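You operate a simulated robot arm through the tools that you are given. There is no shell and no other tool. Be economical: measure what you need, move in short steps, check, and stop when the job is done.

Carry out the task below with a simulated robot arm. There is one attempt and no reset: what you move stays moved.

JOB
Open the board drawer, put both glasses from the island worktop over the dishwasher away in the inside of the board drawer, then shut the drawer.

Only the result counts: the job must be done as asked and must still hold three seconds after the hand-in. Knocking over, shifting, dropping, spilling or breaking anything else fails it.

ROBOT AND FRAMES
A 6-joint arm with a two-finger parallel gripper on a trunk, on a base that drives. Base frame: it is fixed to the floor where the robot stands at the start and does not move with it; the origin is under the middle of the robot, x ahead of it, y to its left, z up. Units: cm, degrees, N and s.
Its first joint turns from -166.0 to 166.0 degrees. Places, roughly: board drawer [90, -40, 80]; inside of the board drawer [90, -40, 80]; glass [0, 125, 100]. Payload 3.43 kg.
The TCP is the grasp point between the finger pads, 3.4 cm short of the fingertips. In the tool frame z runs along the fingers and y along their closing line. Largest opening 12.8 cm; finger width 2.4, thickness 1.2; the body of the gripper, 4.8 by 13 cm, starts 9.6 cm behind the TCP.
Orientation is that of the tool frame in the base frame, as [roll, pitch, yaw] about the fixed x, y, z axes, in that order (R = Rz(yaw) Ry(pitch) Rx(roll)). With the fingers straight down and closing along the base's y, the tool's x points along the base's -x, its y along +y and its z along -z.

CONTROLS
- The arm moves only by the tool play_rows. Its argument "plan" is a list of rows, each a list of 7 numbers: the shift along the base's x, y, z in cm, then the turn, a rotation vector about the base's x, y, z in degrees, then the finger opening in cm, from 0 to 12.8. In form: [[tx, ty, tz, wx, wy, wz, claw], ...]. A call has 1 to 8 rows; each row is the pose to reach, as a shift and turn from the pose commanded when the call began. Rows are played at 5 a second. More than 5 cm and 8.6 degrees between two rows, or a gripper value outside its range, and nothing of the call is played. Where a pose cannot be reached the arm comes as near as it can. A force on the tool above 40 N (or 10 N above the force at the start of the call, whichever is more), or a blocked arm, ends the call early, and 0.2 s more pass. The fingers move at their own pace (about 15.3 cm/s each) and stop on an object; they squeeze with about 25 N. The grip force told is the motor's: it shows also when the fingers shut on nothing. Time passes only in rows, and 0.2 s behind the last, so rows that repeat a pose let the fingers close. It gives the time, the measured TCP pose, the force on the tool (base axes), the opening and the grip force at its end, in the units of the frame above (readings bear some noise).
- Cameras (640 x 400 px; columns grow to the right, rows downward): "scene" is now at [15.4, 26.32, 120.38]; the picture's right is [0.48, -0.88, 0.00], its down [-0.40, -0.22, -0.89] and it looks along [0.78, 0.43, -0.46] (base axes); focal length 214 px, centre (320, 200). "wrist" rides on the gripper at [-3.6, 0, -9.8] in the tool frame; the picture's right is [0.00, -1.00, 0.00], its down [0.97, 0.00, -0.24] and it looks along [0.24, 0.00, 0.97] (tool axes); focal length 218 px, centre (320, 200). There is no depth. A picture from a camera that has moved, and an enlarged one, comes with that camera's place and axes in the base frame and with its lens. The place of the scene camera against the robot may be out by one fixed shift of up to 1.2 cm in any direction.
- get_image(camera): a new picture of that camera. No time passes.
- roll_base(legs): drives the robot by 1 to 6 legs, each [ahead, left, turn to the left] in cm, cm and degrees, along the robot's own axes; the way and the turn of a leg run together, so that a leg with both is an arc; at most 150 cm and 180 degrees a leg. The arm and the cameras ride along, it lands a little off, and it stops where it bumps. It gives what a move gives.
- aim_head(pan, tilt): turns the head with the scene camera to pan (to the left, within 143 degrees either way) and tilt (down, from -29 to 69), counted from straight ahead of the robot. It gives what a move gives.
- inspect(camera, box): a new picture of the part [left, top, right, bottom] of that camera's present view, enlarged. No time passes.
- sign_off(): hands the job in; it is judged then, once.

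Work in short steps. Places have to be worked out from the pictures, the camera data and where the tool is seen: move nearer, look again, correct. Check each grasp and each placing, and mend what went wrong. You have 165 turns and 112 pictures in all, those below and enlarged ones among them. Open the gripper and draw the arm clear of the work before you hand the job in, unless the task says otherwise; then end with one line.

The tools are called after "Request:" as a command line: name --pt "numbers of a row" for each row, then --argument value for the rest, lists and objects as JSON in quotes. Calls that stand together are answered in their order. play_rows: Moves the arm, as the interface text tells. Its arguments: {"type":"object","properties":{"plan":{"type":"array","items":{"type":"array","items":{"type":"number"}}}},"required":["plan"]} The other tools are called the same way: roll_base (legs) drives the base; aim_head (pan, tilt) turns the head that bears the scene camera; get_image (camera) takes a picture; inspect (camera, box) takes an enlarged picture of a part of a camera's view; sign_off () hands the job in.

At the start:

```text
time: 0.0
tool_pos: [39.58, 43.96, 110.59]
tcp_rot: [-179.9, -0.1, 180.0]
wrist_force: [0.1, 0.5, 0.0]
finger_gap: 12.79
gripper_force: 0.0
robot x, y, heading: [-0.08, 0.42, 0.0]
head pan, tilt: [29.0, 27.2]
```

scene: 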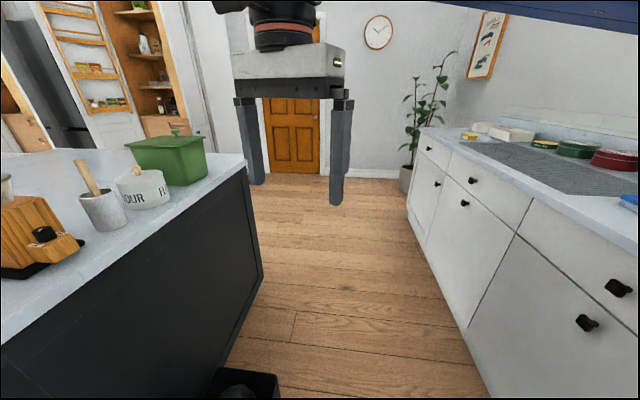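
wrist: 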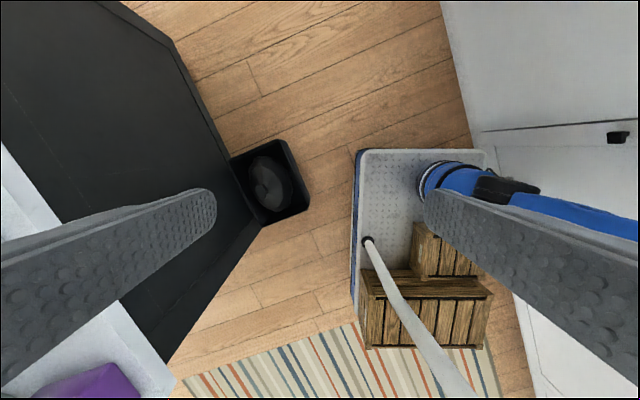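

I look around first: toward the board drawer (right-ahead) and toward the island with the glasses (left).

Request:
aim_head --pan -25 --tilt 35

Request:
get_image --camera "scene"

Request:
aim_head --pan 90 --tilt 20

Request:
get_image --camera "scene"

```text
time: 1.2
tool_pos: [39.61, 43.92, 110.54]
tcp_rot: [-180.0, -0.2, 180.0]
wrist_force: [0.4, 0.2, -0.8]
finger_gap: 12.79
gripper_force: 0.1
robot x, y, heading: [0.21, 0.08, -0.1]
head pan, tilt: [-25.0, 35.0]
```

```text
109 pictures are left
camera scene: at [15.38, 18.18, 119.16], right [-0.42, -0.91, 0.0], down [-0.52, 0.24, -0.82], along [0.74, -0.35, -0.57], focal length 214 px, centre (320, 200)
```

scene: 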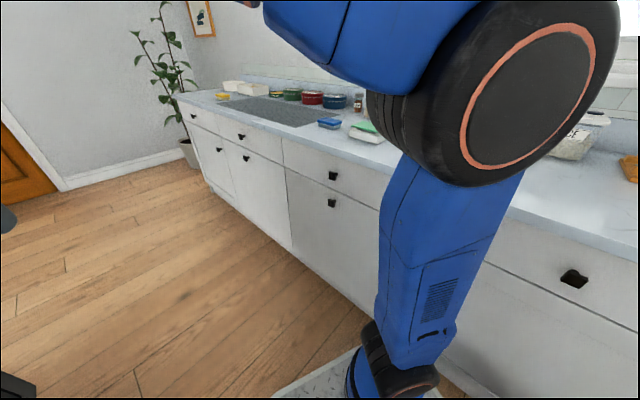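

```text
time: 3.2
tool_pos: [39.59, 43.94, 110.55]
tcp_rot: [-179.9, -0.1, -179.9]
wrist_force: [-0.1, 0.2, 0.0]
finger_gap: 12.78
gripper_force: 0.1
robot x, y, heading: [-0.23, -0.04, -0.1]
head pan, tilt: [90.0, 20.0]
```

```text
108 pictures are left
camera scene: at [7.4, 31.21, 121.55], right [1.0, 0.0, 0.0], down [0.0, -0.34, -0.94], along [0.0, 0.94, -0.34], focal length 214 px, centre (320, 200)
```

scene: 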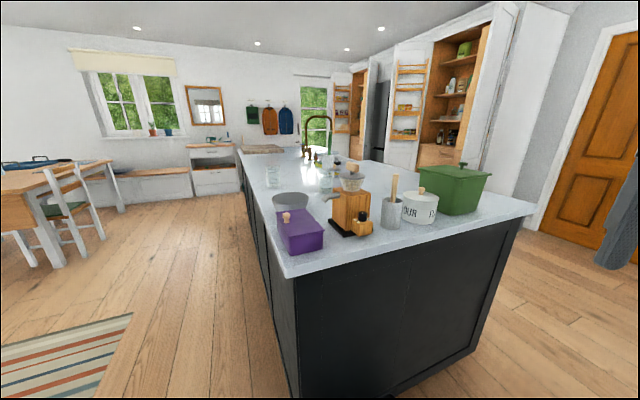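

Two glasses seem to stand around pixels (273,175) and (326,180). I enlarge there.

Request:
inspect --camera "scene" --box '[230, 130, 400, 240]'

```text
3.64 times, centred on (315, 185) of scene
camera zoom: at [7.4, 31.21, 121.55], right [1.0, 0.0, 0.0], down [0.0, -0.34, -0.94], along [0.0, 0.94, -0.34], focal length 780 px, centre (338, 254)
```

zoom: 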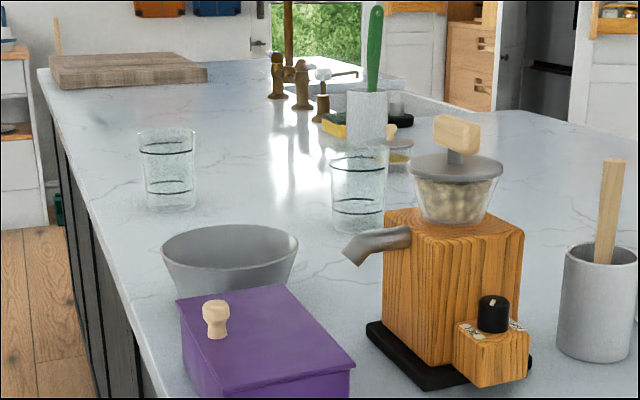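

I look closely at the drawer and its knob.

Request:
aim_head --pan -15 --tilt 30

Request:
inspect --camera "scene" --box '[260, 120, 460, 245]'

```text
time: 5.0
tool_pos: [39.66, 44.03, 110.59]
tcp_rot: [-180.0, -0.2, -179.9]
wrist_force: [0.6, 0.2, -0.4]
finger_gap: 12.81
gripper_force: 0.0
robot x, y, heading: [0.16, 0.11, -0.1]
head pan, tilt: [-15.0, 30.0]
```

```text
3.20 times, centred on (360, 182) of scene
camera zoom: at [16.14, 19.56, 119.94], right [-0.26, -0.97, 0.0], down [-0.48, 0.13, -0.87], along [0.84, -0.22, -0.5], focal length 686 px, centre (192, 256)
```

zoom: 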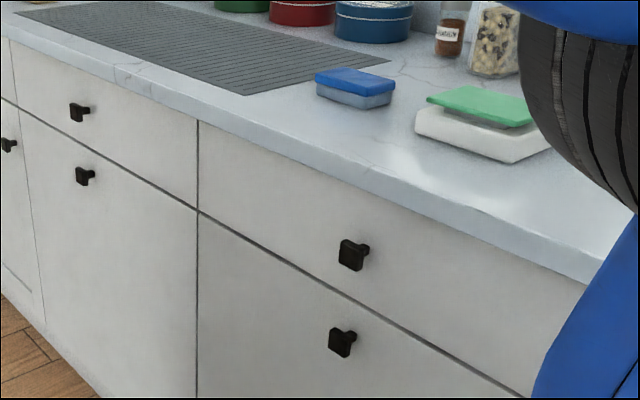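

The knob is a small square plate on a stem, at about [78.5, -16, 80], and the counter front runs along [0.925, 0.38]. I bring the tool in front of it and yaw it to face the front.

Request:
play_rows --pt "2.5 -4.2 0 0 0 -8.46 12.8" --pt "5 -8.4 0 0 0 -16.92 12.8" --pt "7.5 -12.6 0 0 0 -25.4 12.8" --pt "10 -16.8 0 0 0 -33.8 12.8" --pt "12.5 -21 0 0 0 -42.3 12.8" --pt "15 -25.2 0 0 0 -50.8 12.8" --pt "17.5 -29.4 0 0 0 -59.2 12.8" --pt "20 -33.6 0 0 0 -67.7 12.8"

```text
time: 6.8
tool_pos: [59.53, 10.43, 110.85]
tcp_rot: [179.9, -0.2, 112.2]
wrist_force: [0.6, 0.2, 0.3]
finger_gap: 12.82
gripper_force: 0.1
robot x, y, heading: [-0.06, 0.2, -0.2]
head pan, tilt: [-15.0, 30.0]
```

Now I tilt the tool by 50° so that it faces the drawer front, and come down to about 15 cm before the knob.

Request:
play_rows --pt "1.7 -1.4 -2.8 -6.6 -2.7 0 12.8" --pt "3.4 -2.8 -5.6 -13.2 -5.4 0 12.8" --pt "5.1 -4.2 -8.4 -19.8 -8.1 0 12.8" --pt "6.8 -5.6 -11.2 -26.4 -10.8 0 12.8" --pt "8.5 -7 -14 -33 -13.5 0 12.8" --pt "10.2 -8.4 -16.8 -39.7 -16.3 0 12.8" --pt "12 -9.8 -20 -46.3 -19 0 12.8"

Request:
get_image --camera "wrist"

Request:
get_image --camera "scene"

```text
time: 8.4
tool_pos: [71.63, 0.53, 90.7]
tcp_rot: [179.9, 50.0, 112.3]
wrist_force: [-0.1, -0.9, 0.1]
finger_gap: 12.78
gripper_force: 0.0
robot x, y, heading: [0.12, -0.07, -0.1]
head pan, tilt: [-15.0, 30.0]
```

```text
105 pictures are left
camera wrist: at [69.53, 5.3, 99.83], right [-0.92, -0.38, 0.0], down [-0.31, 0.75, -0.59], along [0.23, -0.55, -0.81], focal length 218 px, centre (320, 200)
```

wrist: 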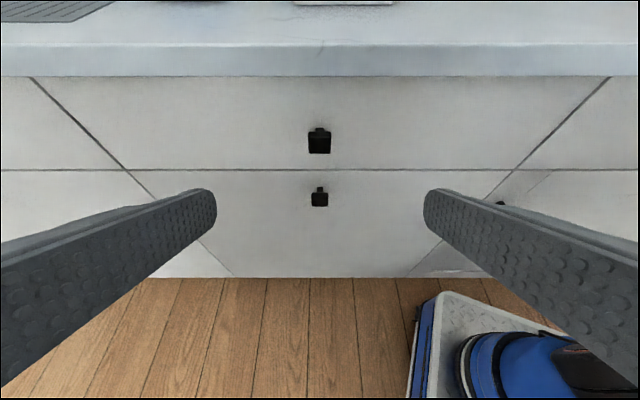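

```text
104 pictures are left
camera scene: at [16.11, 19.53, 119.95], right [-0.26, -0.97, 0.0], down [-0.48, 0.13, -0.87], along [0.84, -0.22, -0.5], focal length 214 px, centre (320, 200)
```

scene: 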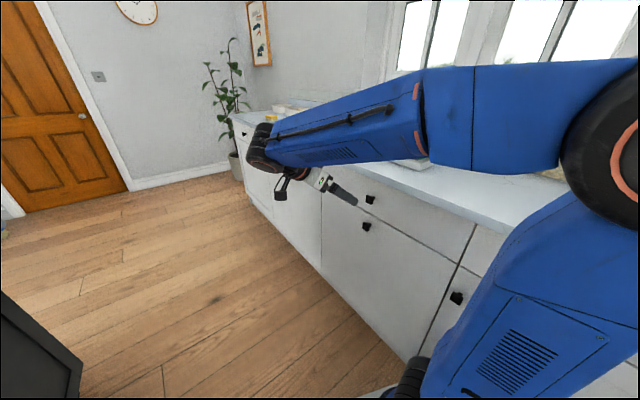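

Wrist and scene rays agree on the knob plate at [78.7, -16.6, 80.2] and the tool is well lined up. I advance so the fingers straddle the plate.

Request:
play_rows --pt "1.3 -3.2 -2.1 0 0 0 12.8" --pt "2.6 -6.4 -4.2 0 0 0 12.8" --pt "4 -9.6 -6.3 0 0 0 10" --pt "5.3 -12.9 -8.4 0 0 0 8" --pt "6.7 -16.1 -10.5 0 0 0 7"

Request:
get_image --camera "wrist"

```text
time: 9.6
tool_pos: [78.08, -15.11, 80.3]
tcp_rot: [179.6, 49.8, 112.1]
wrist_force: [-9.4, 17.4, 6.8]
finger_gap: 7.07
gripper_force: 1.3
robot x, y, heading: [-0.1, 0.2, -0.1]
head pan, tilt: [-15.0, 30.0]
stopped in row 5: the force on the tool passed its limit (the readings are from after the stop); the commanded pose is now the measured one
```

```text
103 pictures are left
camera wrist: at [76.16, -10.36, 89.53], right [-0.92, -0.38, 0.0], down [-0.31, 0.75, -0.59], along [0.23, -0.54, -0.81], focal length 218 px, centre (320, 200)
```

wrist: 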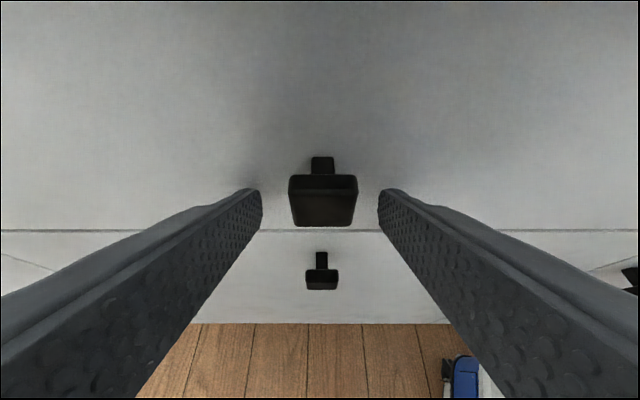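

The fingertips just touch the front. I back off about 0.7 cm and close on the knob.

Request:
play_rows --pt "-0.27 0.65 0 0 0 0 7" --pt "-0.27 0.65 0 0 0 0 4" --pt "-0.27 0.65 0 0 0 0 1.5" --pt "-0.27 0.65 0 0 0 0 1.5"

Request:
get_image --camera "wrist"

```text
time: 10.6
tool_pos: [77.92, -14.74, 80.26]
tcp_rot: [179.9, 49.8, 112.0]
wrist_force: [-22.2, -7.3, -3.8]
finger_gap: 2.99
gripper_force: 44.8
robot x, y, heading: [-0.1, 0.16, 0.0]
head pan, tilt: [-15.0, 30.0]
```

```text
102 pictures are left
camera wrist: at [75.85, -9.88, 89.42], right [-0.93, -0.38, 0.0], down [-0.31, 0.75, -0.59], along [0.22, -0.54, -0.81], focal length 218 px, centre (320, 200)
```

wrist: 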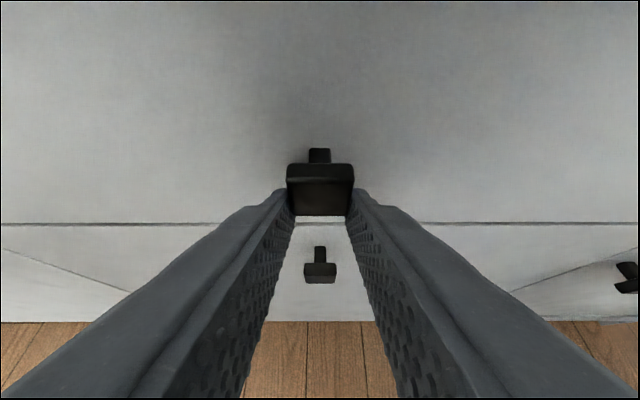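

Knob gripped (gap 3.0). I pull along the drawer's outward normal.

Request:
play_rows --pt "-0.8 1.85 0 0 0 0 1.5" --pt "-1.5 3.7 0 0 0 0 1.5" --pt "-2.3 5.55 0 0 0 0 1.5" --pt "-3.05 7.4 0 0 0 0 1.5" --pt "-3.8 9.25 0 0 0 0 1.5" --pt "-4.6 11.1 0 0 0 0 1.5" --pt "-5.3 12.95 0 0 0 0 1.5" --pt "-6.1 14.8 0 0 0 0 1.5"

Request:
get_image --camera "wrist"

```text
time: 12.4
tool_pos: [72.27, -0.8, 80.39]
tcp_rot: [179.9, 49.8, 112.3]
wrist_force: [-2.4, -1.7, -0.4]
finger_gap: 2.99
gripper_force: 45.2
robot x, y, heading: [-0.43, -0.03, 0.1]
head pan, tilt: [-15.0, 30.0]
stopped in row 8: the force on the tool passed its limit (the readings are from after the stop); the commanded pose is now the measured one
```

```text
101 pictures are left
camera wrist: at [70.17, 3.95, 89.43], right [-0.93, -0.38, 0.0], down [-0.31, 0.75, -0.59], along [0.22, -0.54, -0.81], focal length 218 px, centre (320, 200)
```

wrist: 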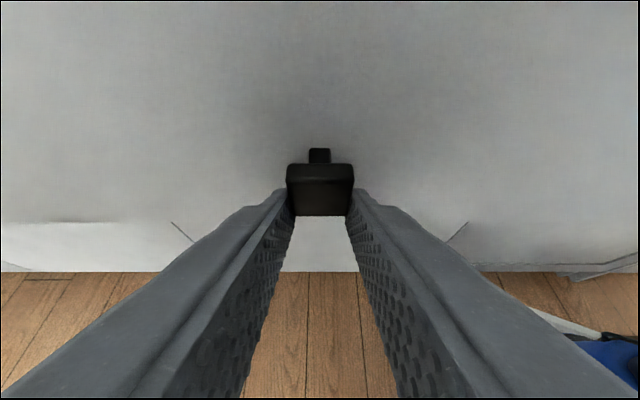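

Drawer is out about 15 cm; the force limit tripped. I continue with smaller steps.

Request:
play_rows --pt "-0.4 0.92 0 0 0 0 1.5" --pt "-0.8 1.85 0 0 0 0 1.5" --pt "-1.2 2.8 0 0 0 0 1.5" --pt "-1.5 3.7 0 0 0 0 1.5" --pt "-1.9 4.6 0 0 0 0 1.5" --pt "-2.3 5.5 0 0 0 0 1.5" --pt "-2.65 6.5 0 0 0 0 1.5" --pt "-3.0 7.4 0 0 0 0 1.5"

Request:
get_image --camera "scene"

```text
time: 14.4
tool_pos: [69.17, 6.52, 80.34]
tcp_rot: [-179.9, 49.8, 112.3]
wrist_force: [-4.5, -2.4, 3.2]
finger_gap: 2.96
gripper_force: 44.8
robot x, y, heading: [-0.2, 0.09, -0.0]
head pan, tilt: [-15.0, 30.0]
stopped in row 8: the force on the tool passed its limit (the readings are from after the stop); the commanded pose is now the measured one
```

```text
100 pictures are left
camera scene: at [16.07, 19.54, 119.95], right [-0.26, -0.97, 0.0], down [-0.48, 0.13, -0.87], along [0.84, -0.22, -0.5], focal length 214 px, centre (320, 200)
```

scene: 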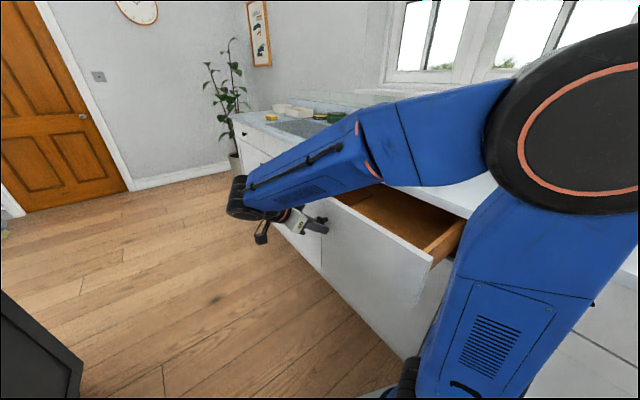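

The drawer is 23 cm out and clear of the robot. I pull about 8 cm more.

Request:
play_rows --pt "-0.4 0.92 0 0 0 0 1.5" --pt "-0.8 1.85 0 0 0 0 1.5" --pt "-1.2 2.8 0 0 0 0 1.5" --pt "-1.5 3.7 0 0 0 0 1.5" --pt "-1.9 4.6 0 0 0 0 1.5" --pt "-2.3 5.5 0 0 0 0 1.5" --pt "-2.65 6.5 0 0 0 0 1.5" --pt "-3.0 7.4 0 0 0 0 1.5"

Request:
get_image --camera "scene"

```text
time: 16.2
tool_pos: [66.1, 13.87, 80.21]
tcp_rot: [-179.7, 49.8, 112.5]
wrist_force: [-6.3, -2.5, -11.3]
finger_gap: 2.94
gripper_force: 44.8
robot x, y, heading: [0.17, 0.12, -0.0]
head pan, tilt: [-15.0, 30.0]
```

```text
99 pictures are left
camera scene: at [16.09, 19.55, 119.94], right [-0.26, -0.97, 0.0], down [-0.48, 0.13, -0.87], along [0.84, -0.22, -0.5], focal length 214 px, centre (320, 200)
```

scene: 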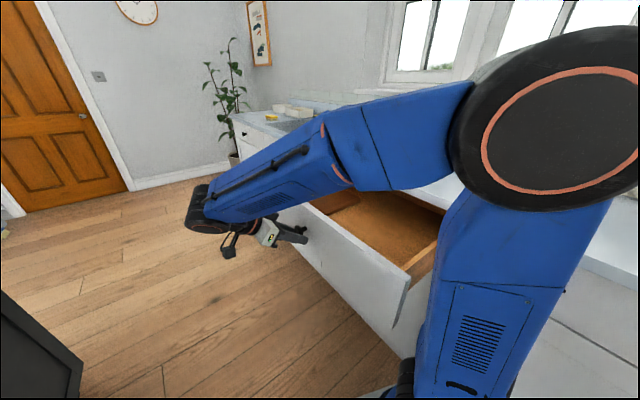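

Open 31 cm, enough. I release the knob, back off, and rise.

Request:
play_rows --pt "0 0 0 0 0 0 8" --pt "0 0 0 0 0 0 8" --pt "-1.5 3.7 0.5 0 0 0 8" --pt "-3 7.4 1 0 0 0 8" --pt "-3.5 8.5 5.5 0 0 0 8" --pt "-3.5 8.5 10 0 0 0 8" --pt "-3.5 8.5 15 0 0 0 8" --pt "-3.5 8.5 20 0 0 0 8"

Request:
play_rows --pt "0.5 -1.5 3 6.6 2.7 0 12.8" --pt "1 -3 6 13.2 5.4 0 12.8" --pt "1.5 -4.5 9 19.8 8.1 0 12.8" --pt "2 -6 12 26.4 10.8 0 12.8" --pt "2 -7 15 33 13.5 0 12.8"

Request:
get_image --camera "wrist"

Request:
get_image --camera "scene"

```text
time: 18.0
tool_pos: [62.77, 22.57, 100.55]
tcp_rot: [-179.9, 49.8, 112.4]
wrist_force: [0.4, 0.3, -0.5]
finger_gap: 7.99
gripper_force: 0.1
robot x, y, heading: [-0.03, 0.38, -0.2]
head pan, tilt: [-15.0, 30.0]
```

```text
time: 19.2
tool_pos: [64.92, 15.58, 115.44]
tcp_rot: [-180.0, 14.0, 112.3]
wrist_force: [0.7, 0.3, 0.2]
finger_gap: 12.82
gripper_force: 0.0
robot x, y, heading: [-0.02, -0.21, -0.0]
head pan, tilt: [-15.0, 30.0]
```

```text
98 pictures are left
camera wrist: at [65.23, 14.55, 125.9], right [-0.92, -0.38, 0.0], down [-0.38, 0.92, 0.0], along [0.0, 0.0, -1.0], focal length 218 px, centre (320, 200)
```

wrist: 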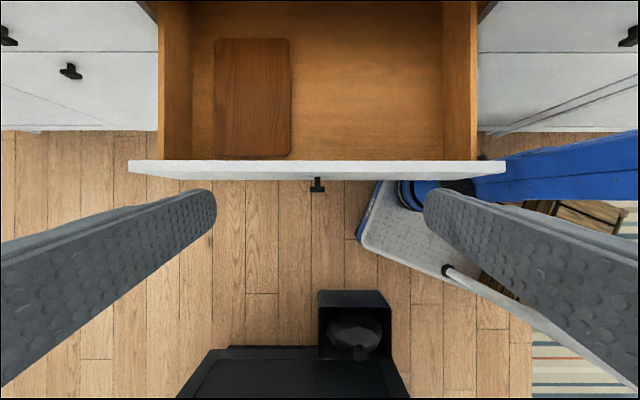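

```text
97 pictures are left
camera scene: at [16.09, 19.57, 119.94], right [-0.26, -0.97, 0.0], down [-0.48, 0.13, -0.87], along [0.84, -0.22, -0.5], focal length 214 px, centre (320, 200)
```

scene: 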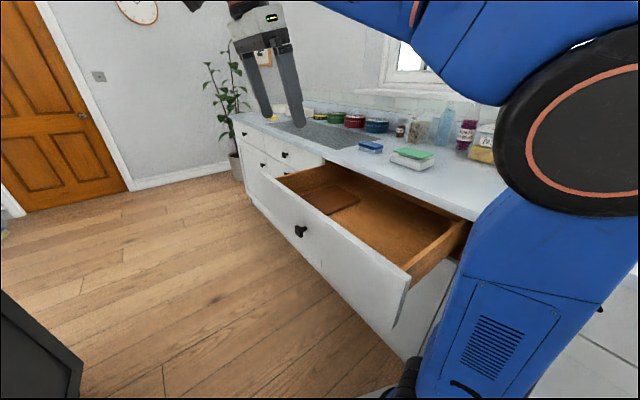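

The drawer holds a cutting board on one side; the right side is free. I zoom to check headroom under the worktop.

Request:
inspect --camera "scene" --box '[260, 140, 480, 280]'

```text
2.86 times, centred on (370, 210) of scene
camera zoom: at [16.09, 19.57, 119.94], right [-0.26, -0.97, 0.0], down [-0.48, 0.13, -0.87], along [0.84, -0.22, -0.5], focal length 613 px, centre (177, 171)
```

zoom: 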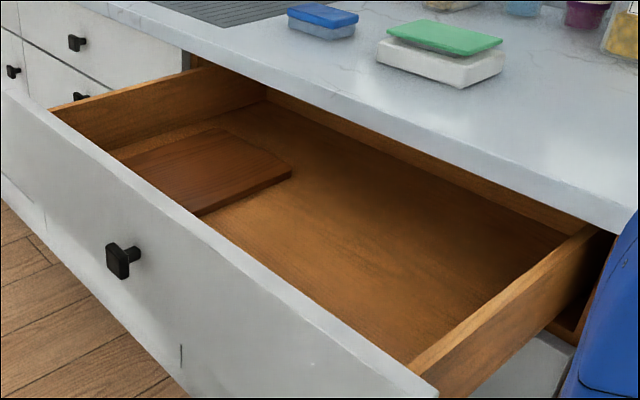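

Headroom looks too tight for standing glasses, so I will lay them down, axis front-to-back. First I tuck the arm and look behind the robot before driving.

Request:
play_rows --pt "-4 2 1 0 0 8 12.8" --pt "-8 4 2 0 0 16 12.8" --pt "-12 6 3 0 0 24 12.8" --pt "-16 8 4 0 0 32 12.8" --pt "-20 10 4 0 0 40 12.8" --pt "-23 11 4 0 0 48 12.8"

Request:
aim_head --pan 140 --tilt 30

Request:
get_image --camera "scene"

Request:
aim_head --pan -140 --tilt 30

Request:
get_image --camera "scene"

```text
time: 20.6
tool_pos: [42.21, 26.58, 117.46]
tcp_rot: [179.7, 14.2, 160.4]
wrist_force: [-0.3, 0.1, 1.1]
finger_gap: 12.81
gripper_force: 0.0
out of reach, approached as far as the arm can: row 1, 2, 3, 4, 5, 6
robot x, y, heading: [0.15, -0.16, 0.0]
head pan, tilt: [-15.0, 30.0]
```

```text
time: 23.0
tool_pos: [42.33, 26.48, 117.55]
tcp_rot: [179.7, 14.2, 160.3]
wrist_force: [0.5, 0.1, -0.5]
finger_gap: 12.82
gripper_force: 0.1
robot x, y, heading: [-0.11, -0.14, 0.1]
head pan, tilt: [140.0, 30.0]
```

```text
95 pictures are left
camera scene: at [0.42, 27.7, 119.94], right [0.64, 0.77, 0.0], down [0.38, -0.32, -0.87], along [-0.66, 0.56, -0.5], focal length 214 px, centre (320, 200)
```

scene: 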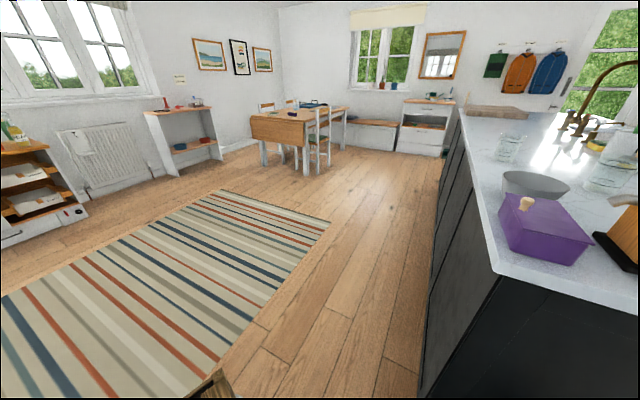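

```text
time: 26.9
tool_pos: [42.23, 26.57, 117.52]
tcp_rot: [179.7, 14.1, 160.2]
wrist_force: [0.6, -0.2, 0.3]
finger_gap: 12.82
gripper_force: 0.2
robot x, y, heading: [0.03, -0.07, -0.1]
head pan, tilt: [-140.0, 30.0]
```

```text
94 pictures are left
camera scene: at [0.42, 16.07, 119.94], right [-0.64, 0.77, 0.0], down [0.38, 0.32, -0.87], along [-0.66, -0.56, -0.5], focal length 214 px, centre (320, 200)
```

scene: 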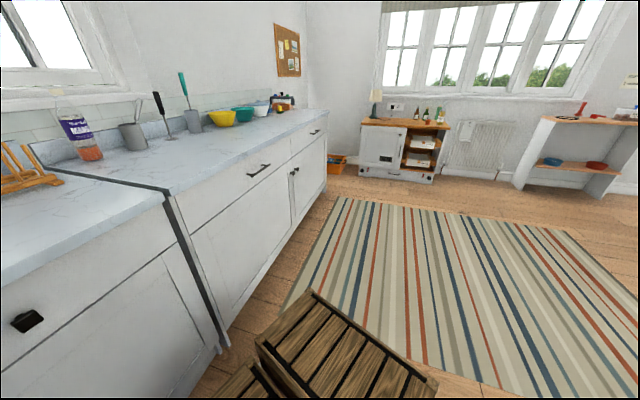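

Crates appear at the back of the base; I test if they ride with the robot by shifting 6 cm to the left and looking again.

Request:
roll_base --legs '[[0, 6, 0]]'

Request:
get_image --camera "scene"

```text
time: 27.8
tool_pos: [42.16, 32.55, 117.54]
tcp_rot: [179.8, 14.2, 160.3]
wrist_force: [0.3, 0.1, -0.2]
finger_gap: 12.78
gripper_force: 0.2
robot x, y, heading: [0.13, 6.12, -0.1]
head pan, tilt: [-140.0, 30.0]
```

```text
93 pictures are left
camera scene: at [0.41, 22.11, 119.94], right [-0.64, 0.77, 0.0], down [0.38, 0.32, -0.87], along [-0.66, -0.56, -0.5], focal length 214 px, centre (320, 200)
```

scene: 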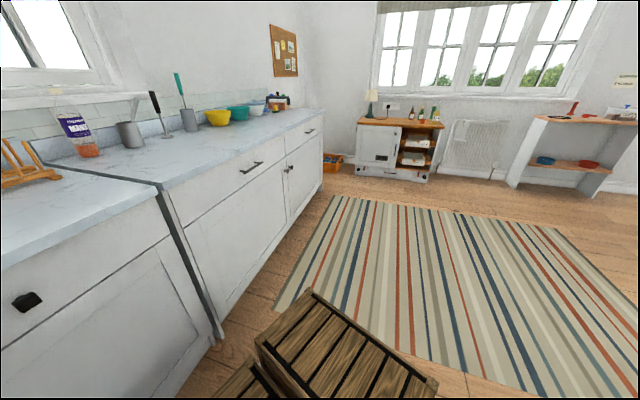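

The crates ride with the robot. I back off 28 cm and turn right 67° so the island will be on the robot's left.

Request:
roll_base --legs '[[-28, 0, 0], [0, 0, -67.5]]'

Request:
aim_head --pan 140 --tilt 30

Request:
get_image --camera "scene"

```text
time: 32.8
tool_pos: [12.03, -23.52, 117.58]
tcp_rot: [179.8, 14.1, 91.8]
wrist_force: [0.1, 0.4, -0.7]
finger_gap: 12.79
gripper_force: 0.1
robot x, y, heading: [-27.99, 6.16, -68.6]
head pan, tilt: [-140.0, 30.0]
```

```text
time: 36.6
tool_pos: [12.02, -23.39, 117.6]
tcp_rot: [179.7, 14.2, 91.7]
wrist_force: [0.2, 0.9, 1.0]
finger_gap: 12.78
gripper_force: 0.0
robot x, y, heading: [-28.35, 5.81, -68.5]
head pan, tilt: [140.0, 30.0]
```

```text
92 pictures are left
camera scene: at [-2.49, 15.12, 119.94], right [0.95, -0.32, 0.0], down [-0.16, -0.47, -0.87], along [0.27, 0.82, -0.5], focal length 214 px, centre (320, 200)
```

scene: 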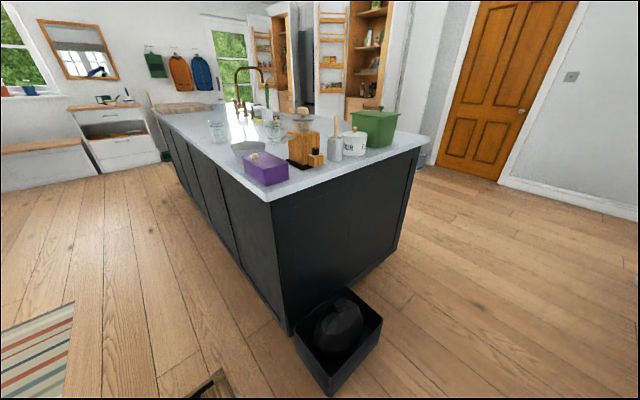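

There is a bin at the island's end; my path keeps about 25 cm from it. I back up along the island's long side, then shift left toward it a little.

Request:
roll_base --legs '[[-100, 0, 0], [0, 9, 1.2]]'

Request:
aim_head --pan 85 --tilt 30

Request:
get_image --camera "scene"

```text
time: 42.5
tool_pos: [-14.81, 72.21, 117.51]
tcp_rot: [179.7, 14.2, 91.7]
wrist_force: [0.2, 0.6, 0.1]
finger_gap: 12.79
gripper_force: 0.1
robot x, y, heading: [-54.97, 101.76, -68.6]
head pan, tilt: [140.0, 30.0]
```

```text
time: 43.7
tool_pos: [-14.76, 72.29, 117.59]
tcp_rot: [179.7, 14.2, 91.9]
wrist_force: [0.1, -0.3, 0.2]
finger_gap: 12.79
gripper_force: 0.1
robot x, y, heading: [-54.82, 101.56, -68.4]
head pan, tilt: [85.0, 30.0]
```

```text
91 pictures are left
camera scene: at [-23.46, 104.97, 119.94], right [0.28, -0.96, 0.0], down [-0.48, -0.14, -0.87], along [0.83, 0.25, -0.5], focal length 214 px, centre (320, 200)
```

scene: 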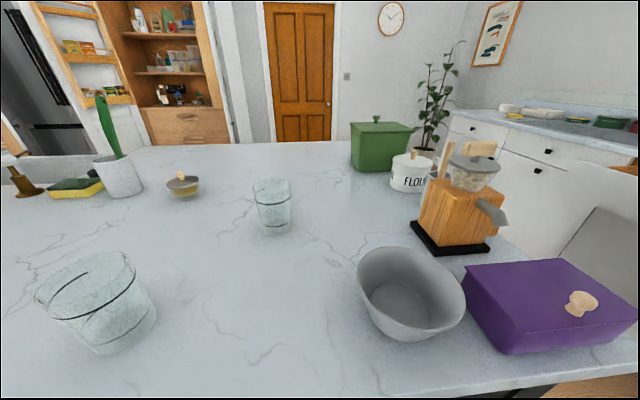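

Both glasses are clear: G1 near [-16.3, 132], G2 near [8.7, 124.8], about 10 cm tall. I will grip them from above; first I untilt the tool and turn it while moving over the island.

Request:
play_rows --pt "0 3 1 7.1 0.2 0 12.8" --pt "0 6 2 14.2 0.4 0 12.8"

Request:
play_rows --pt "0 3 0.5 0 0 8.2 12.8" --pt "0 6 1 0 0 16.4 12.8" --pt "0 9 1 0 0 24.6 12.8" --pt "0 12 1 0 0 32.8 12.8" --pt "0 16 1 0 0 41 12.8" --pt "0 20 1 0 0 49.2 12.8" --pt "-1 24 1 0 0 57.4 12.8" --pt "-1 28 1 0 0 65.6 12.8"

Request:
get_image --camera "wrist"

```text
time: 44.3
tool_pos: [-14.55, 78.39, 117.38]
tcp_rot: [179.3, -0.1, 91.8]
wrist_force: [0.3, 0.3, 1.5]
finger_gap: 12.81
gripper_force: 0.1
out of reach, approached as far as the arm can: row 1, 2
robot x, y, heading: [-55.07, 102.03, -68.4]
head pan, tilt: [85.0, 30.0]
```

```text
time: 46.1
tool_pos: [-15.58, 106.22, 117.28]
tcp_rot: [179.3, 0.2, 157.5]
wrist_force: [-0.2, -0.1, 0.7]
finger_gap: 12.83
gripper_force: 0.0
out of reach, approached as far as the arm can: row 1, 2, 3, 4, 5, 6, 7, 8
robot x, y, heading: [-54.91, 101.75, -68.6]
head pan, tilt: [85.0, 30.0]
```

```text
90 pictures are left
camera wrist: at [-12.27, 104.73, 127.17], right [-0.38, -0.92, -0.01], down [-0.9, 0.37, 0.24], along [-0.22, 0.1, -0.97], focal length 218 px, centre (320, 200)
```

wrist: 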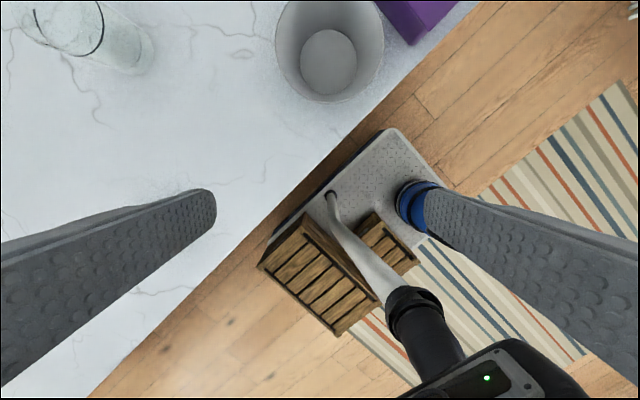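

The wrist view agrees on G2 near [10, 124]. I go on to above G1.

Request:
play_rows --pt "0 4.3 0 0 0 0 12.8" --pt "0 8.6 0 0 0 0 12.8" --pt "0 12.9 0 0 0 0 12.8" --pt "-0.5 17.2 0 0 0 0 12.8" --pt "-0.5 21.5 0 0 0 0 12.8" --pt "-0.7 25.8 0 0 0 0 12.8"

Request:
get_image --camera "wrist"

Request:
get_image --camera "scene"

```text
time: 47.5
tool_pos: [-19.55, 126.89, 118.03]
tcp_rot: [174.2, 0.8, 157.3]
wrist_force: [0.5, -0.4, -0.3]
finger_gap: 12.79
gripper_force: 0.0
out of reach, approached as far as the arm can: row 1, 2, 3, 4, 5, 6
robot x, y, heading: [-55.03, 101.89, -68.3]
head pan, tilt: [85.0, 30.0]
```

```text
89 pictures are left
camera wrist: at [-16.72, 124.58, 127.81], right [-0.38, -0.92, -0.1], down [-0.91, 0.35, 0.23], along [-0.17, 0.18, -0.97], focal length 218 px, centre (320, 200)
```

wrist: 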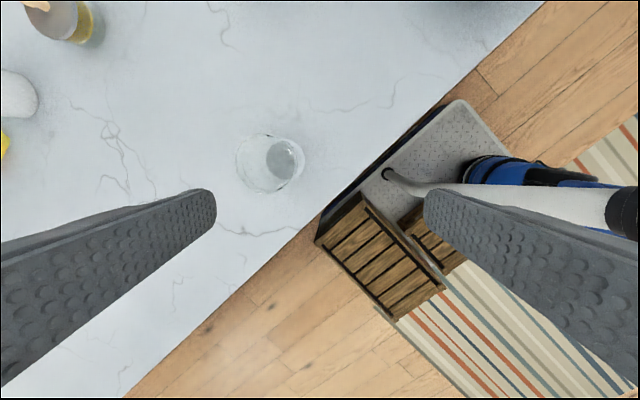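

```text
88 pictures are left
camera scene: at [-23.71, 104.33, 118.75], right [0.23, -0.97, 0.0], down [-0.6, -0.14, -0.79], along [0.77, 0.18, -0.61], focal length 214 px, centre (320, 200)
```

scene: 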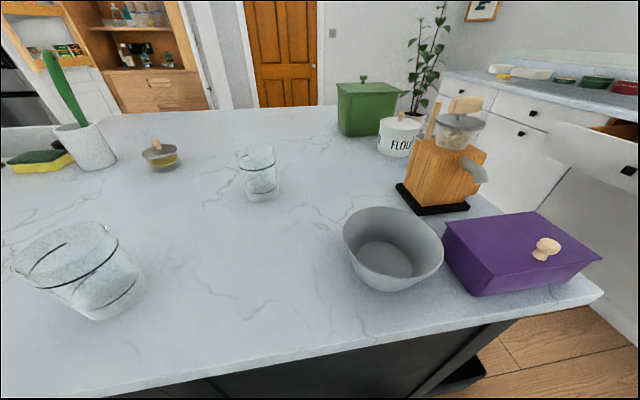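

The arm is at its limit at this height and the head got nudged — the elbow is crowding the head. I retrace and will instead face the island straight on.

Request:
play_rows --pt "0.7 -4 0 0 0 0 12.8" --pt "1.4 -8 0 2 0 0 12.8" --pt "2.1 -12 0 4 0 0 12.8" --pt "2.8 -16 0 5 0 0 12.8" --pt "3.5 -20 0 5.7 0 0 12.8" --pt "4 -24 0 5.7 0 -8 12.8" --pt "4 -28 0 5.7 0 -16 12.8" --pt "4 -32 0 5.7 0 -24 12.8"

Request:
play_rows --pt "0 -4 0 0 0 -8 12.8" --pt "0 -8 0 0 0 -16 12.8" --pt "0 -12 0 0 0 -24 12.8" --pt "0 -16 0 0 0 -32 12.8" --pt "0 -20 0 0 0 -40 12.8" --pt "0 -22 0 0 0 -48 12.8"

Request:
get_image --camera "scene"

```text
time: 49.3
tool_pos: [-13.3, 98.24, 112.86]
tcp_rot: [175.1, -3.3, 133.2]
wrist_force: [0.1, 0.1, 0.7]
finger_gap: 12.82
gripper_force: 0.0
robot x, y, heading: [-55.08, 102.07, -68.3]
head pan, tilt: [85.0, 30.0]
```

```text
time: 50.7
tool_pos: [-13.54, 76.15, 112.55]
tcp_rot: [174.9, -3.3, 85.4]
wrist_force: [-0.4, 0.4, 0.4]
finger_gap: 12.79
gripper_force: 0.0
robot x, y, heading: [-54.84, 101.68, -68.7]
head pan, tilt: [85.0, 30.0]
```

```text
87 pictures are left
camera scene: at [-23.45, 104.97, 119.94], right [0.28, -0.96, 0.0], down [-0.48, -0.14, -0.87], along [0.83, 0.25, -0.5], focal length 214 px, centre (320, 200)
```

scene: 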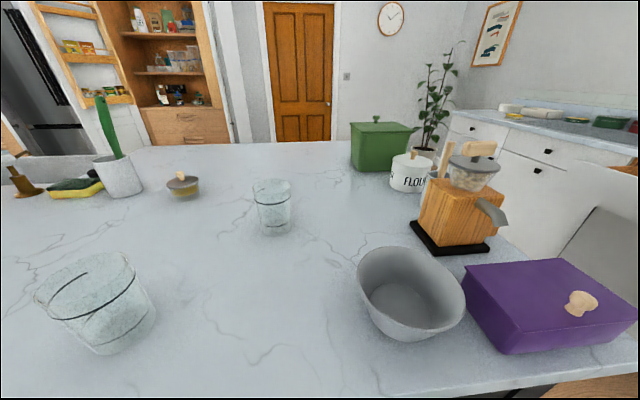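

Head view recovered. I step 18 cm away from the island and turn left 91° to face it.

Request:
roll_base --legs '[[0, -18, 0], [0, 0, 91]]'

Request:
aim_head --pan 0 --tilt 35

Request:
get_image --camera "scene"

```text
time: 56.1
tool_pos: [-46.66, 137.35, 112.61]
tcp_rot: [175.0, -3.2, 176.5]
wrist_force: [0.3, 0.9, -0.3]
finger_gap: 12.82
gripper_force: 0.1
robot x, y, heading: [-71.42, 95.0, 22.5]
head pan, tilt: [85.0, 30.0]
```

```text
time: 57.7
tool_pos: [-46.68, 137.28, 112.75]
tcp_rot: [175.0, -3.3, 176.4]
wrist_force: [-0.2, 0.3, 0.4]
finger_gap: 12.79
gripper_force: 0.0
robot x, y, heading: [-71.37, 95.34, 22.6]
head pan, tilt: [0.0, 35.0]
```

```text
86 pictures are left
camera scene: at [-64.96, 122.02, 119.16], right [0.38, -0.92, 0.0], down [-0.53, -0.22, -0.82], along [0.76, 0.31, -0.57], focal length 214 px, centre (320, 200)
```

scene: 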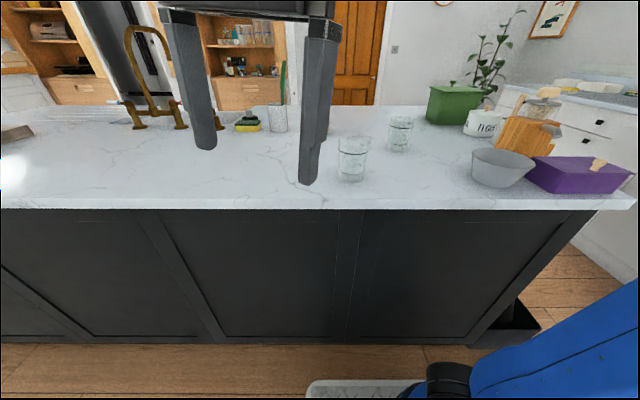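

Now I move 7 cm ahead toward the island and straighten the tool.

Request:
roll_base --legs '[[7, 0, 0]]'

Request:
get_image --camera "scene"

```text
time: 58.7
tool_pos: [-39.98, 139.92, 112.57]
tcp_rot: [175.0, -3.3, 176.4]
wrist_force: [0.0, 0.1, -0.8]
finger_gap: 12.81
gripper_force: 0.0
robot x, y, heading: [-65.19, 97.65, 22.4]
head pan, tilt: [0.0, 35.0]
```

```text
85 pictures are left
camera scene: at [-58.42, 124.7, 119.16], right [0.38, -0.92, 0.0], down [-0.53, -0.22, -0.82], along [0.76, 0.31, -0.57], focal length 214 px, centre (320, 200)
```

scene: 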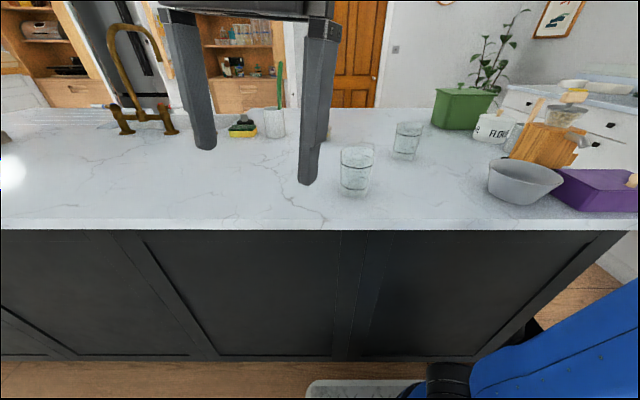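

G1 now reads about [-15.6, 132.7], G2 about [9.9, 124.5]. I level the tool and move above G1.

Request:
play_rows --pt "4 -1.2 0.5 -5.2 -2.9 0 12.8" --pt "8 -2.4 0.5 -5.2 -2.9 0 12.8" --pt "12 -3.6 0.5 -5.2 -2.9 0 12.8"

Request:
play_rows --pt "4 -1.2 0 0 0 8 12.8" --pt "8 -2.4 0 0 0 16 12.8" --pt "12.4 -3.6 0 0 0 24 12.8"

Request:
get_image --camera "wrist"

Request:
get_image --camera "scene"

```text
time: 59.5
tool_pos: [-27.89, 136.47, 113.06]
tcp_rot: [-180.0, 0.1, 176.2]
wrist_force: [0.1, -0.6, 0.6]
finger_gap: 12.8
gripper_force: 0.1
robot x, y, heading: [-65.06, 97.78, 22.6]
head pan, tilt: [0.0, 35.0]
```

```text
time: 60.3
tool_pos: [-15.8, 132.69, 113.28]
tcp_rot: [-180.0, 0.0, -159.7]
wrist_force: [-1.0, -0.5, -0.6]
finger_gap: 12.77
gripper_force: 0.2
robot x, y, heading: [-64.82, 98.05, 22.7]
head pan, tilt: [0.0, 35.0]
```

```text
84 pictures are left
camera wrist: at [-12.46, 133.98, 123.15], right [0.35, -0.94, 0.0], down [-0.91, -0.34, 0.24], along [-0.23, -0.08, -0.97], focal length 218 px, centre (320, 200)
```

wrist: 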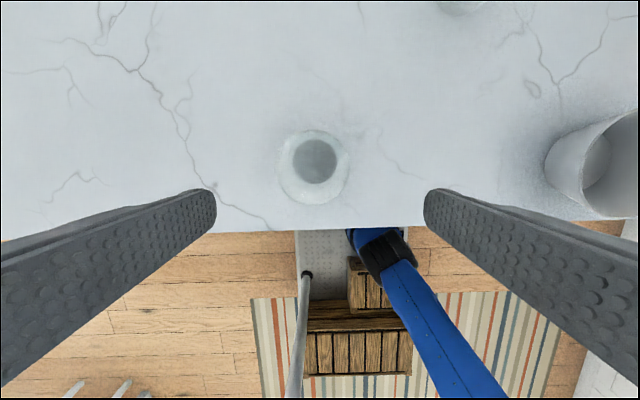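

```text
83 pictures are left
camera scene: at [-58.44, 124.7, 119.17], right [0.38, -0.92, 0.0], down [-0.53, -0.22, -0.82], along [0.76, 0.31, -0.57], focal length 214 px, centre (320, 200)
```

scene: 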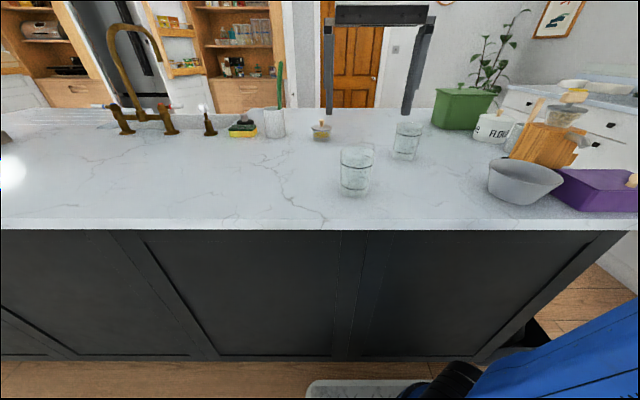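

The wrist view puts G1 at about [-14.8, 134]. I centre over it, lower around it and look.

Request:
play_rows --pt "1 1.3 0 0 0 0 12.8" --pt "1 1.3 -4 0 0 0 12.8" --pt "1 1.3 -8 0 0 0 12.8" --pt "1 1.3 -12 0 0 0 12.8" --pt "1 1.3 -15.6 0 0 0 12.8"

Request:
get_image --camera "wrist"

Request:
inspect --camera "scene" --box '[260, 80, 460, 205]'

```text
time: 61.5
tool_pos: [-14.73, 134.02, 97.51]
tcp_rot: [-179.9, -0.1, -159.7]
wrist_force: [-0.3, -0.7, -0.2]
finger_gap: 12.8
gripper_force: 0.1
robot x, y, heading: [-64.71, 98.07, 22.2]
head pan, tilt: [0.0, 35.0]
```

```text
82 pictures are left
camera wrist: at [-11.27, 135.18, 107.37], right [0.35, -0.94, 0.0], down [-0.91, -0.34, 0.24], along [-0.23, -0.08, -0.97], focal length 218 px, centre (320, 200)
```

wrist: 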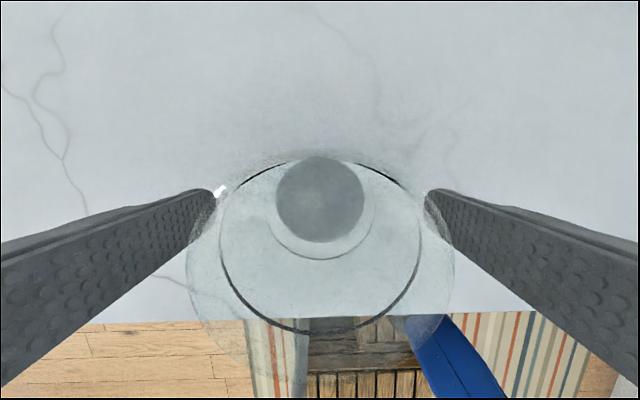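

```text
3.20 times, centred on (360, 142) of scene
camera zoom: at [-58.42, 124.7, 119.16], right [0.38, -0.92, 0.0], down [-0.53, -0.22, -0.82], along [0.76, 0.31, -0.57], focal length 686 px, centre (192, 384)
```

zoom: 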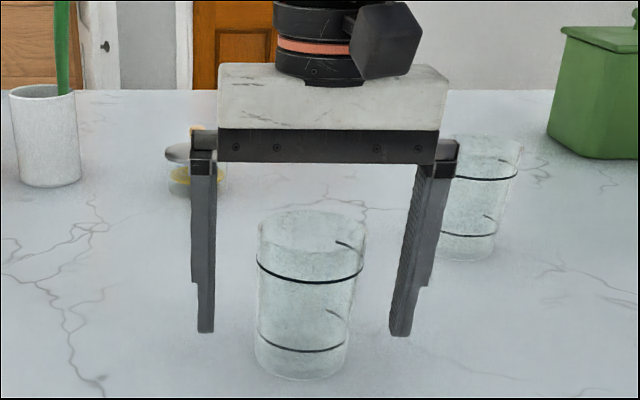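

The glass base lies exactly under the grasp point in the wrist view. I close.

Request:
play_rows --pt "0 0 0 0 0 0 9" --pt "0 0 0 0 0 0 7" --pt "0 0 0 0 0 0 5.5" --pt "0 0 0 0 0 0 5.5"

Request:
play_rows --pt "0 0 2 0 0 0 5.5" --pt "0 0 5 0 0 0 5.5" --pt "0 0 10 0 0 0 5.5"

Request:
get_image --camera "scene"

```text
time: 62.5
tool_pos: [-14.55, 134.0, 97.48]
tcp_rot: [-180.0, 0.0, -159.7]
wrist_force: [-0.1, -0.7, -0.8]
finger_gap: 7.28
gripper_force: 25.0
robot x, y, heading: [-65.44, 97.78, 22.4]
head pan, tilt: [0.0, 35.0]
```

```text
time: 63.3
tool_pos: [-14.57, 134.11, 107.51]
tcp_rot: [-179.9, -0.1, -159.7]
wrist_force: [-0.1, 0.3, -2.4]
finger_gap: 7.26
gripper_force: 24.9
robot x, y, heading: [-65.06, 98.05, 22.6]
head pan, tilt: [0.0, 35.0]
```

```text
80 pictures are left
camera scene: at [-58.41, 124.71, 119.16], right [0.38, -0.92, 0.0], down [-0.53, -0.22, -0.82], along [0.76, 0.31, -0.57], focal length 214 px, centre (320, 200)
```

scene: 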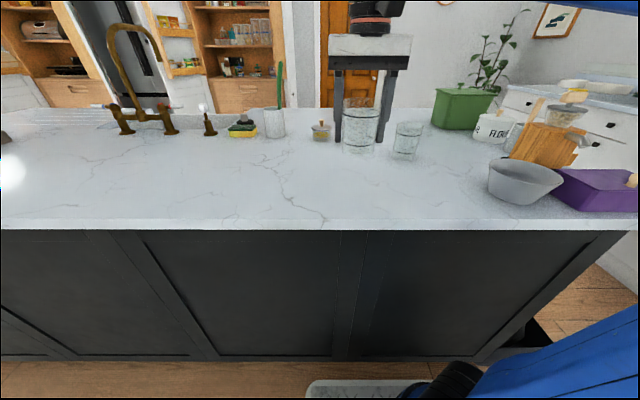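

G1 is held (gap 7.26). I draw it back off the island toward the robot before driving.

Request:
play_rows --pt "-4 -1.6 2 0 0 0 5.5" --pt "-8 -3.3 3 0 0 0 5.5" --pt "-12 -5 3 0 0 0 5.5" --pt "-16 -6.6 3 0 0 0 5.5" --pt "-20 -8.2 3 0 0 0 5.5" --pt "-24 -9.8 3 0 0 0 5.5" --pt "-27 -11 3 0 0 0 5.5"

Request:
roll_base --legs '[[0, -60, 0], [0, -47, 0], [6, 0, 0]]'

Request:
aim_head --pan -15 --tilt 35

Request:
get_image --camera "scene"

```text
time: 64.9
tool_pos: [-41.62, 123.01, 110.35]
tcp_rot: [-179.9, 0.0, -159.9]
wrist_force: [0.1, 0.4, -1.3]
finger_gap: 7.26
gripper_force: 25.3
robot x, y, heading: [-65.01, 98.36, 22.3]
head pan, tilt: [0.0, 35.0]
```

```text
time: 71.3
tool_pos: [5.45, 25.29, 110.42]
tcp_rot: [179.9, 0.1, -159.3]
wrist_force: [-0.3, -0.4, -1.9]
finger_gap: 7.28
gripper_force: 25.0
robot x, y, heading: [-17.15, 0.34, 22.7]
head pan, tilt: [0.0, 35.0]
```

```text
time: 72.1
tool_pos: [5.39, 25.26, 110.4]
tcp_rot: [-180.0, 0.0, -159.5]
wrist_force: [0.1, 0.0, -1.2]
finger_gap: 7.29
gripper_force: 24.6
robot x, y, heading: [-17.51, 0.53, 22.6]
head pan, tilt: [-15.0, 35.0]
```

```text
79 pictures are left
camera scene: at [-10.79, 24.68, 119.16], right [0.14, -0.99, 0.0], down [-0.57, -0.08, -0.82], along [0.81, 0.11, -0.57], focal length 214 px, centre (320, 200)
```

scene: 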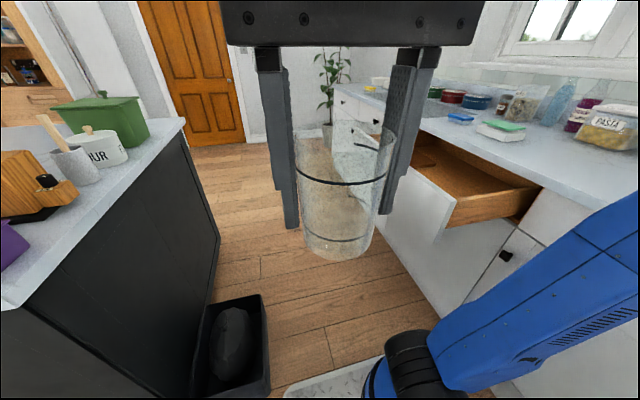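

The view shows the glass held and the drawer open ahead-right. I carry the glass over the drawer at travel height.

Request:
play_rows --pt "4 -2.9 0 0 0 0 5.5" --pt "8 -5.8 0 0 0 0 5.5" --pt "12 -8.7 0 0 0 0 5.5" --pt "16 -11.6 0 0 0 0 5.5" --pt "20 -14.5 0 0 0 0 5.5" --pt "24 -17.4 0 0 0 0 5.5" --pt "28 -20.3 0 0 0 0 5.5"

Request:
play_rows --pt "4 -3 0 0 0 0 5.5" --pt "8 -6 0 0 0 0 5.5" --pt "12 -9 0 0 0 0 5.5" --pt "16 -12 0 0 0 0 5.5" --pt "20 -14.6 0 0 0 0 5.5"

Request:
get_image --camera "scene"

Request:
get_image --camera "wrist"

```text
time: 73.7
tool_pos: [32.58, 10.93, 110.57]
tcp_rot: [-180.0, 0.1, -145.1]
wrist_force: [0.2, -5.5, -0.8]
finger_gap: 7.27
gripper_force: 24.9
robot x, y, heading: [-17.98, -0.06, 22.6]
head pan, tilt: [-15.0, 35.0]
```

```text
time: 74.9
tool_pos: [53.36, -9.69, 110.59]
tcp_rot: [-179.9, -0.1, -159.5]
wrist_force: [-0.2, -0.2, -2.0]
finger_gap: 7.23
gripper_force: 25.3
robot x, y, heading: [-17.45, 0.25, 22.5]
head pan, tilt: [-15.0, 35.0]
```

```text
78 pictures are left
camera scene: at [-10.84, 24.69, 119.16], right [0.13, -0.99, 0.0], down [-0.57, -0.08, -0.82], along [0.81, 0.11, -0.57], focal length 214 px, centre (320, 200)
```

scene: 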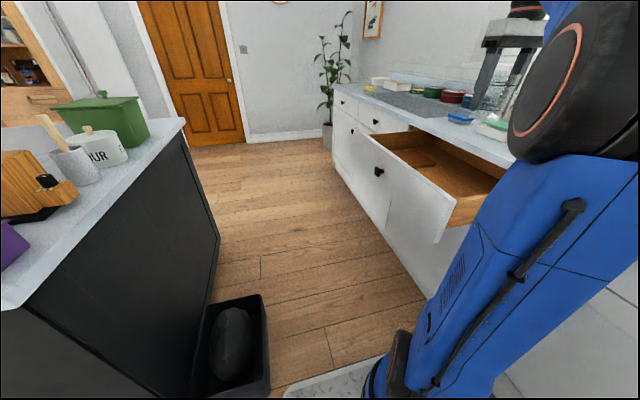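

```text
77 pictures are left
camera wrist: at [56.66, -8.51, 120.54], right [0.35, -0.94, 0.0], down [-0.91, -0.34, 0.24], along [-0.22, -0.09, -0.97], focal length 218 px, centre (320, 200)
```

wrist: 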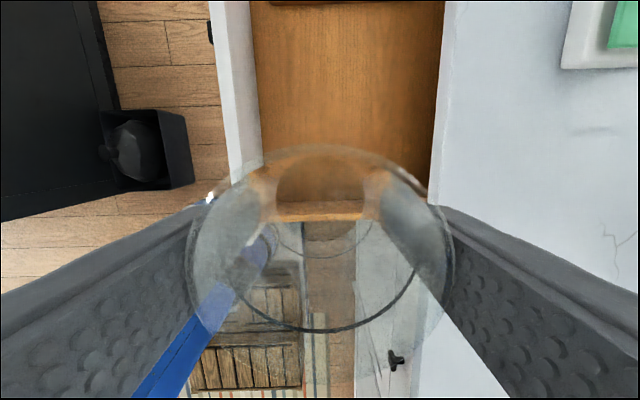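

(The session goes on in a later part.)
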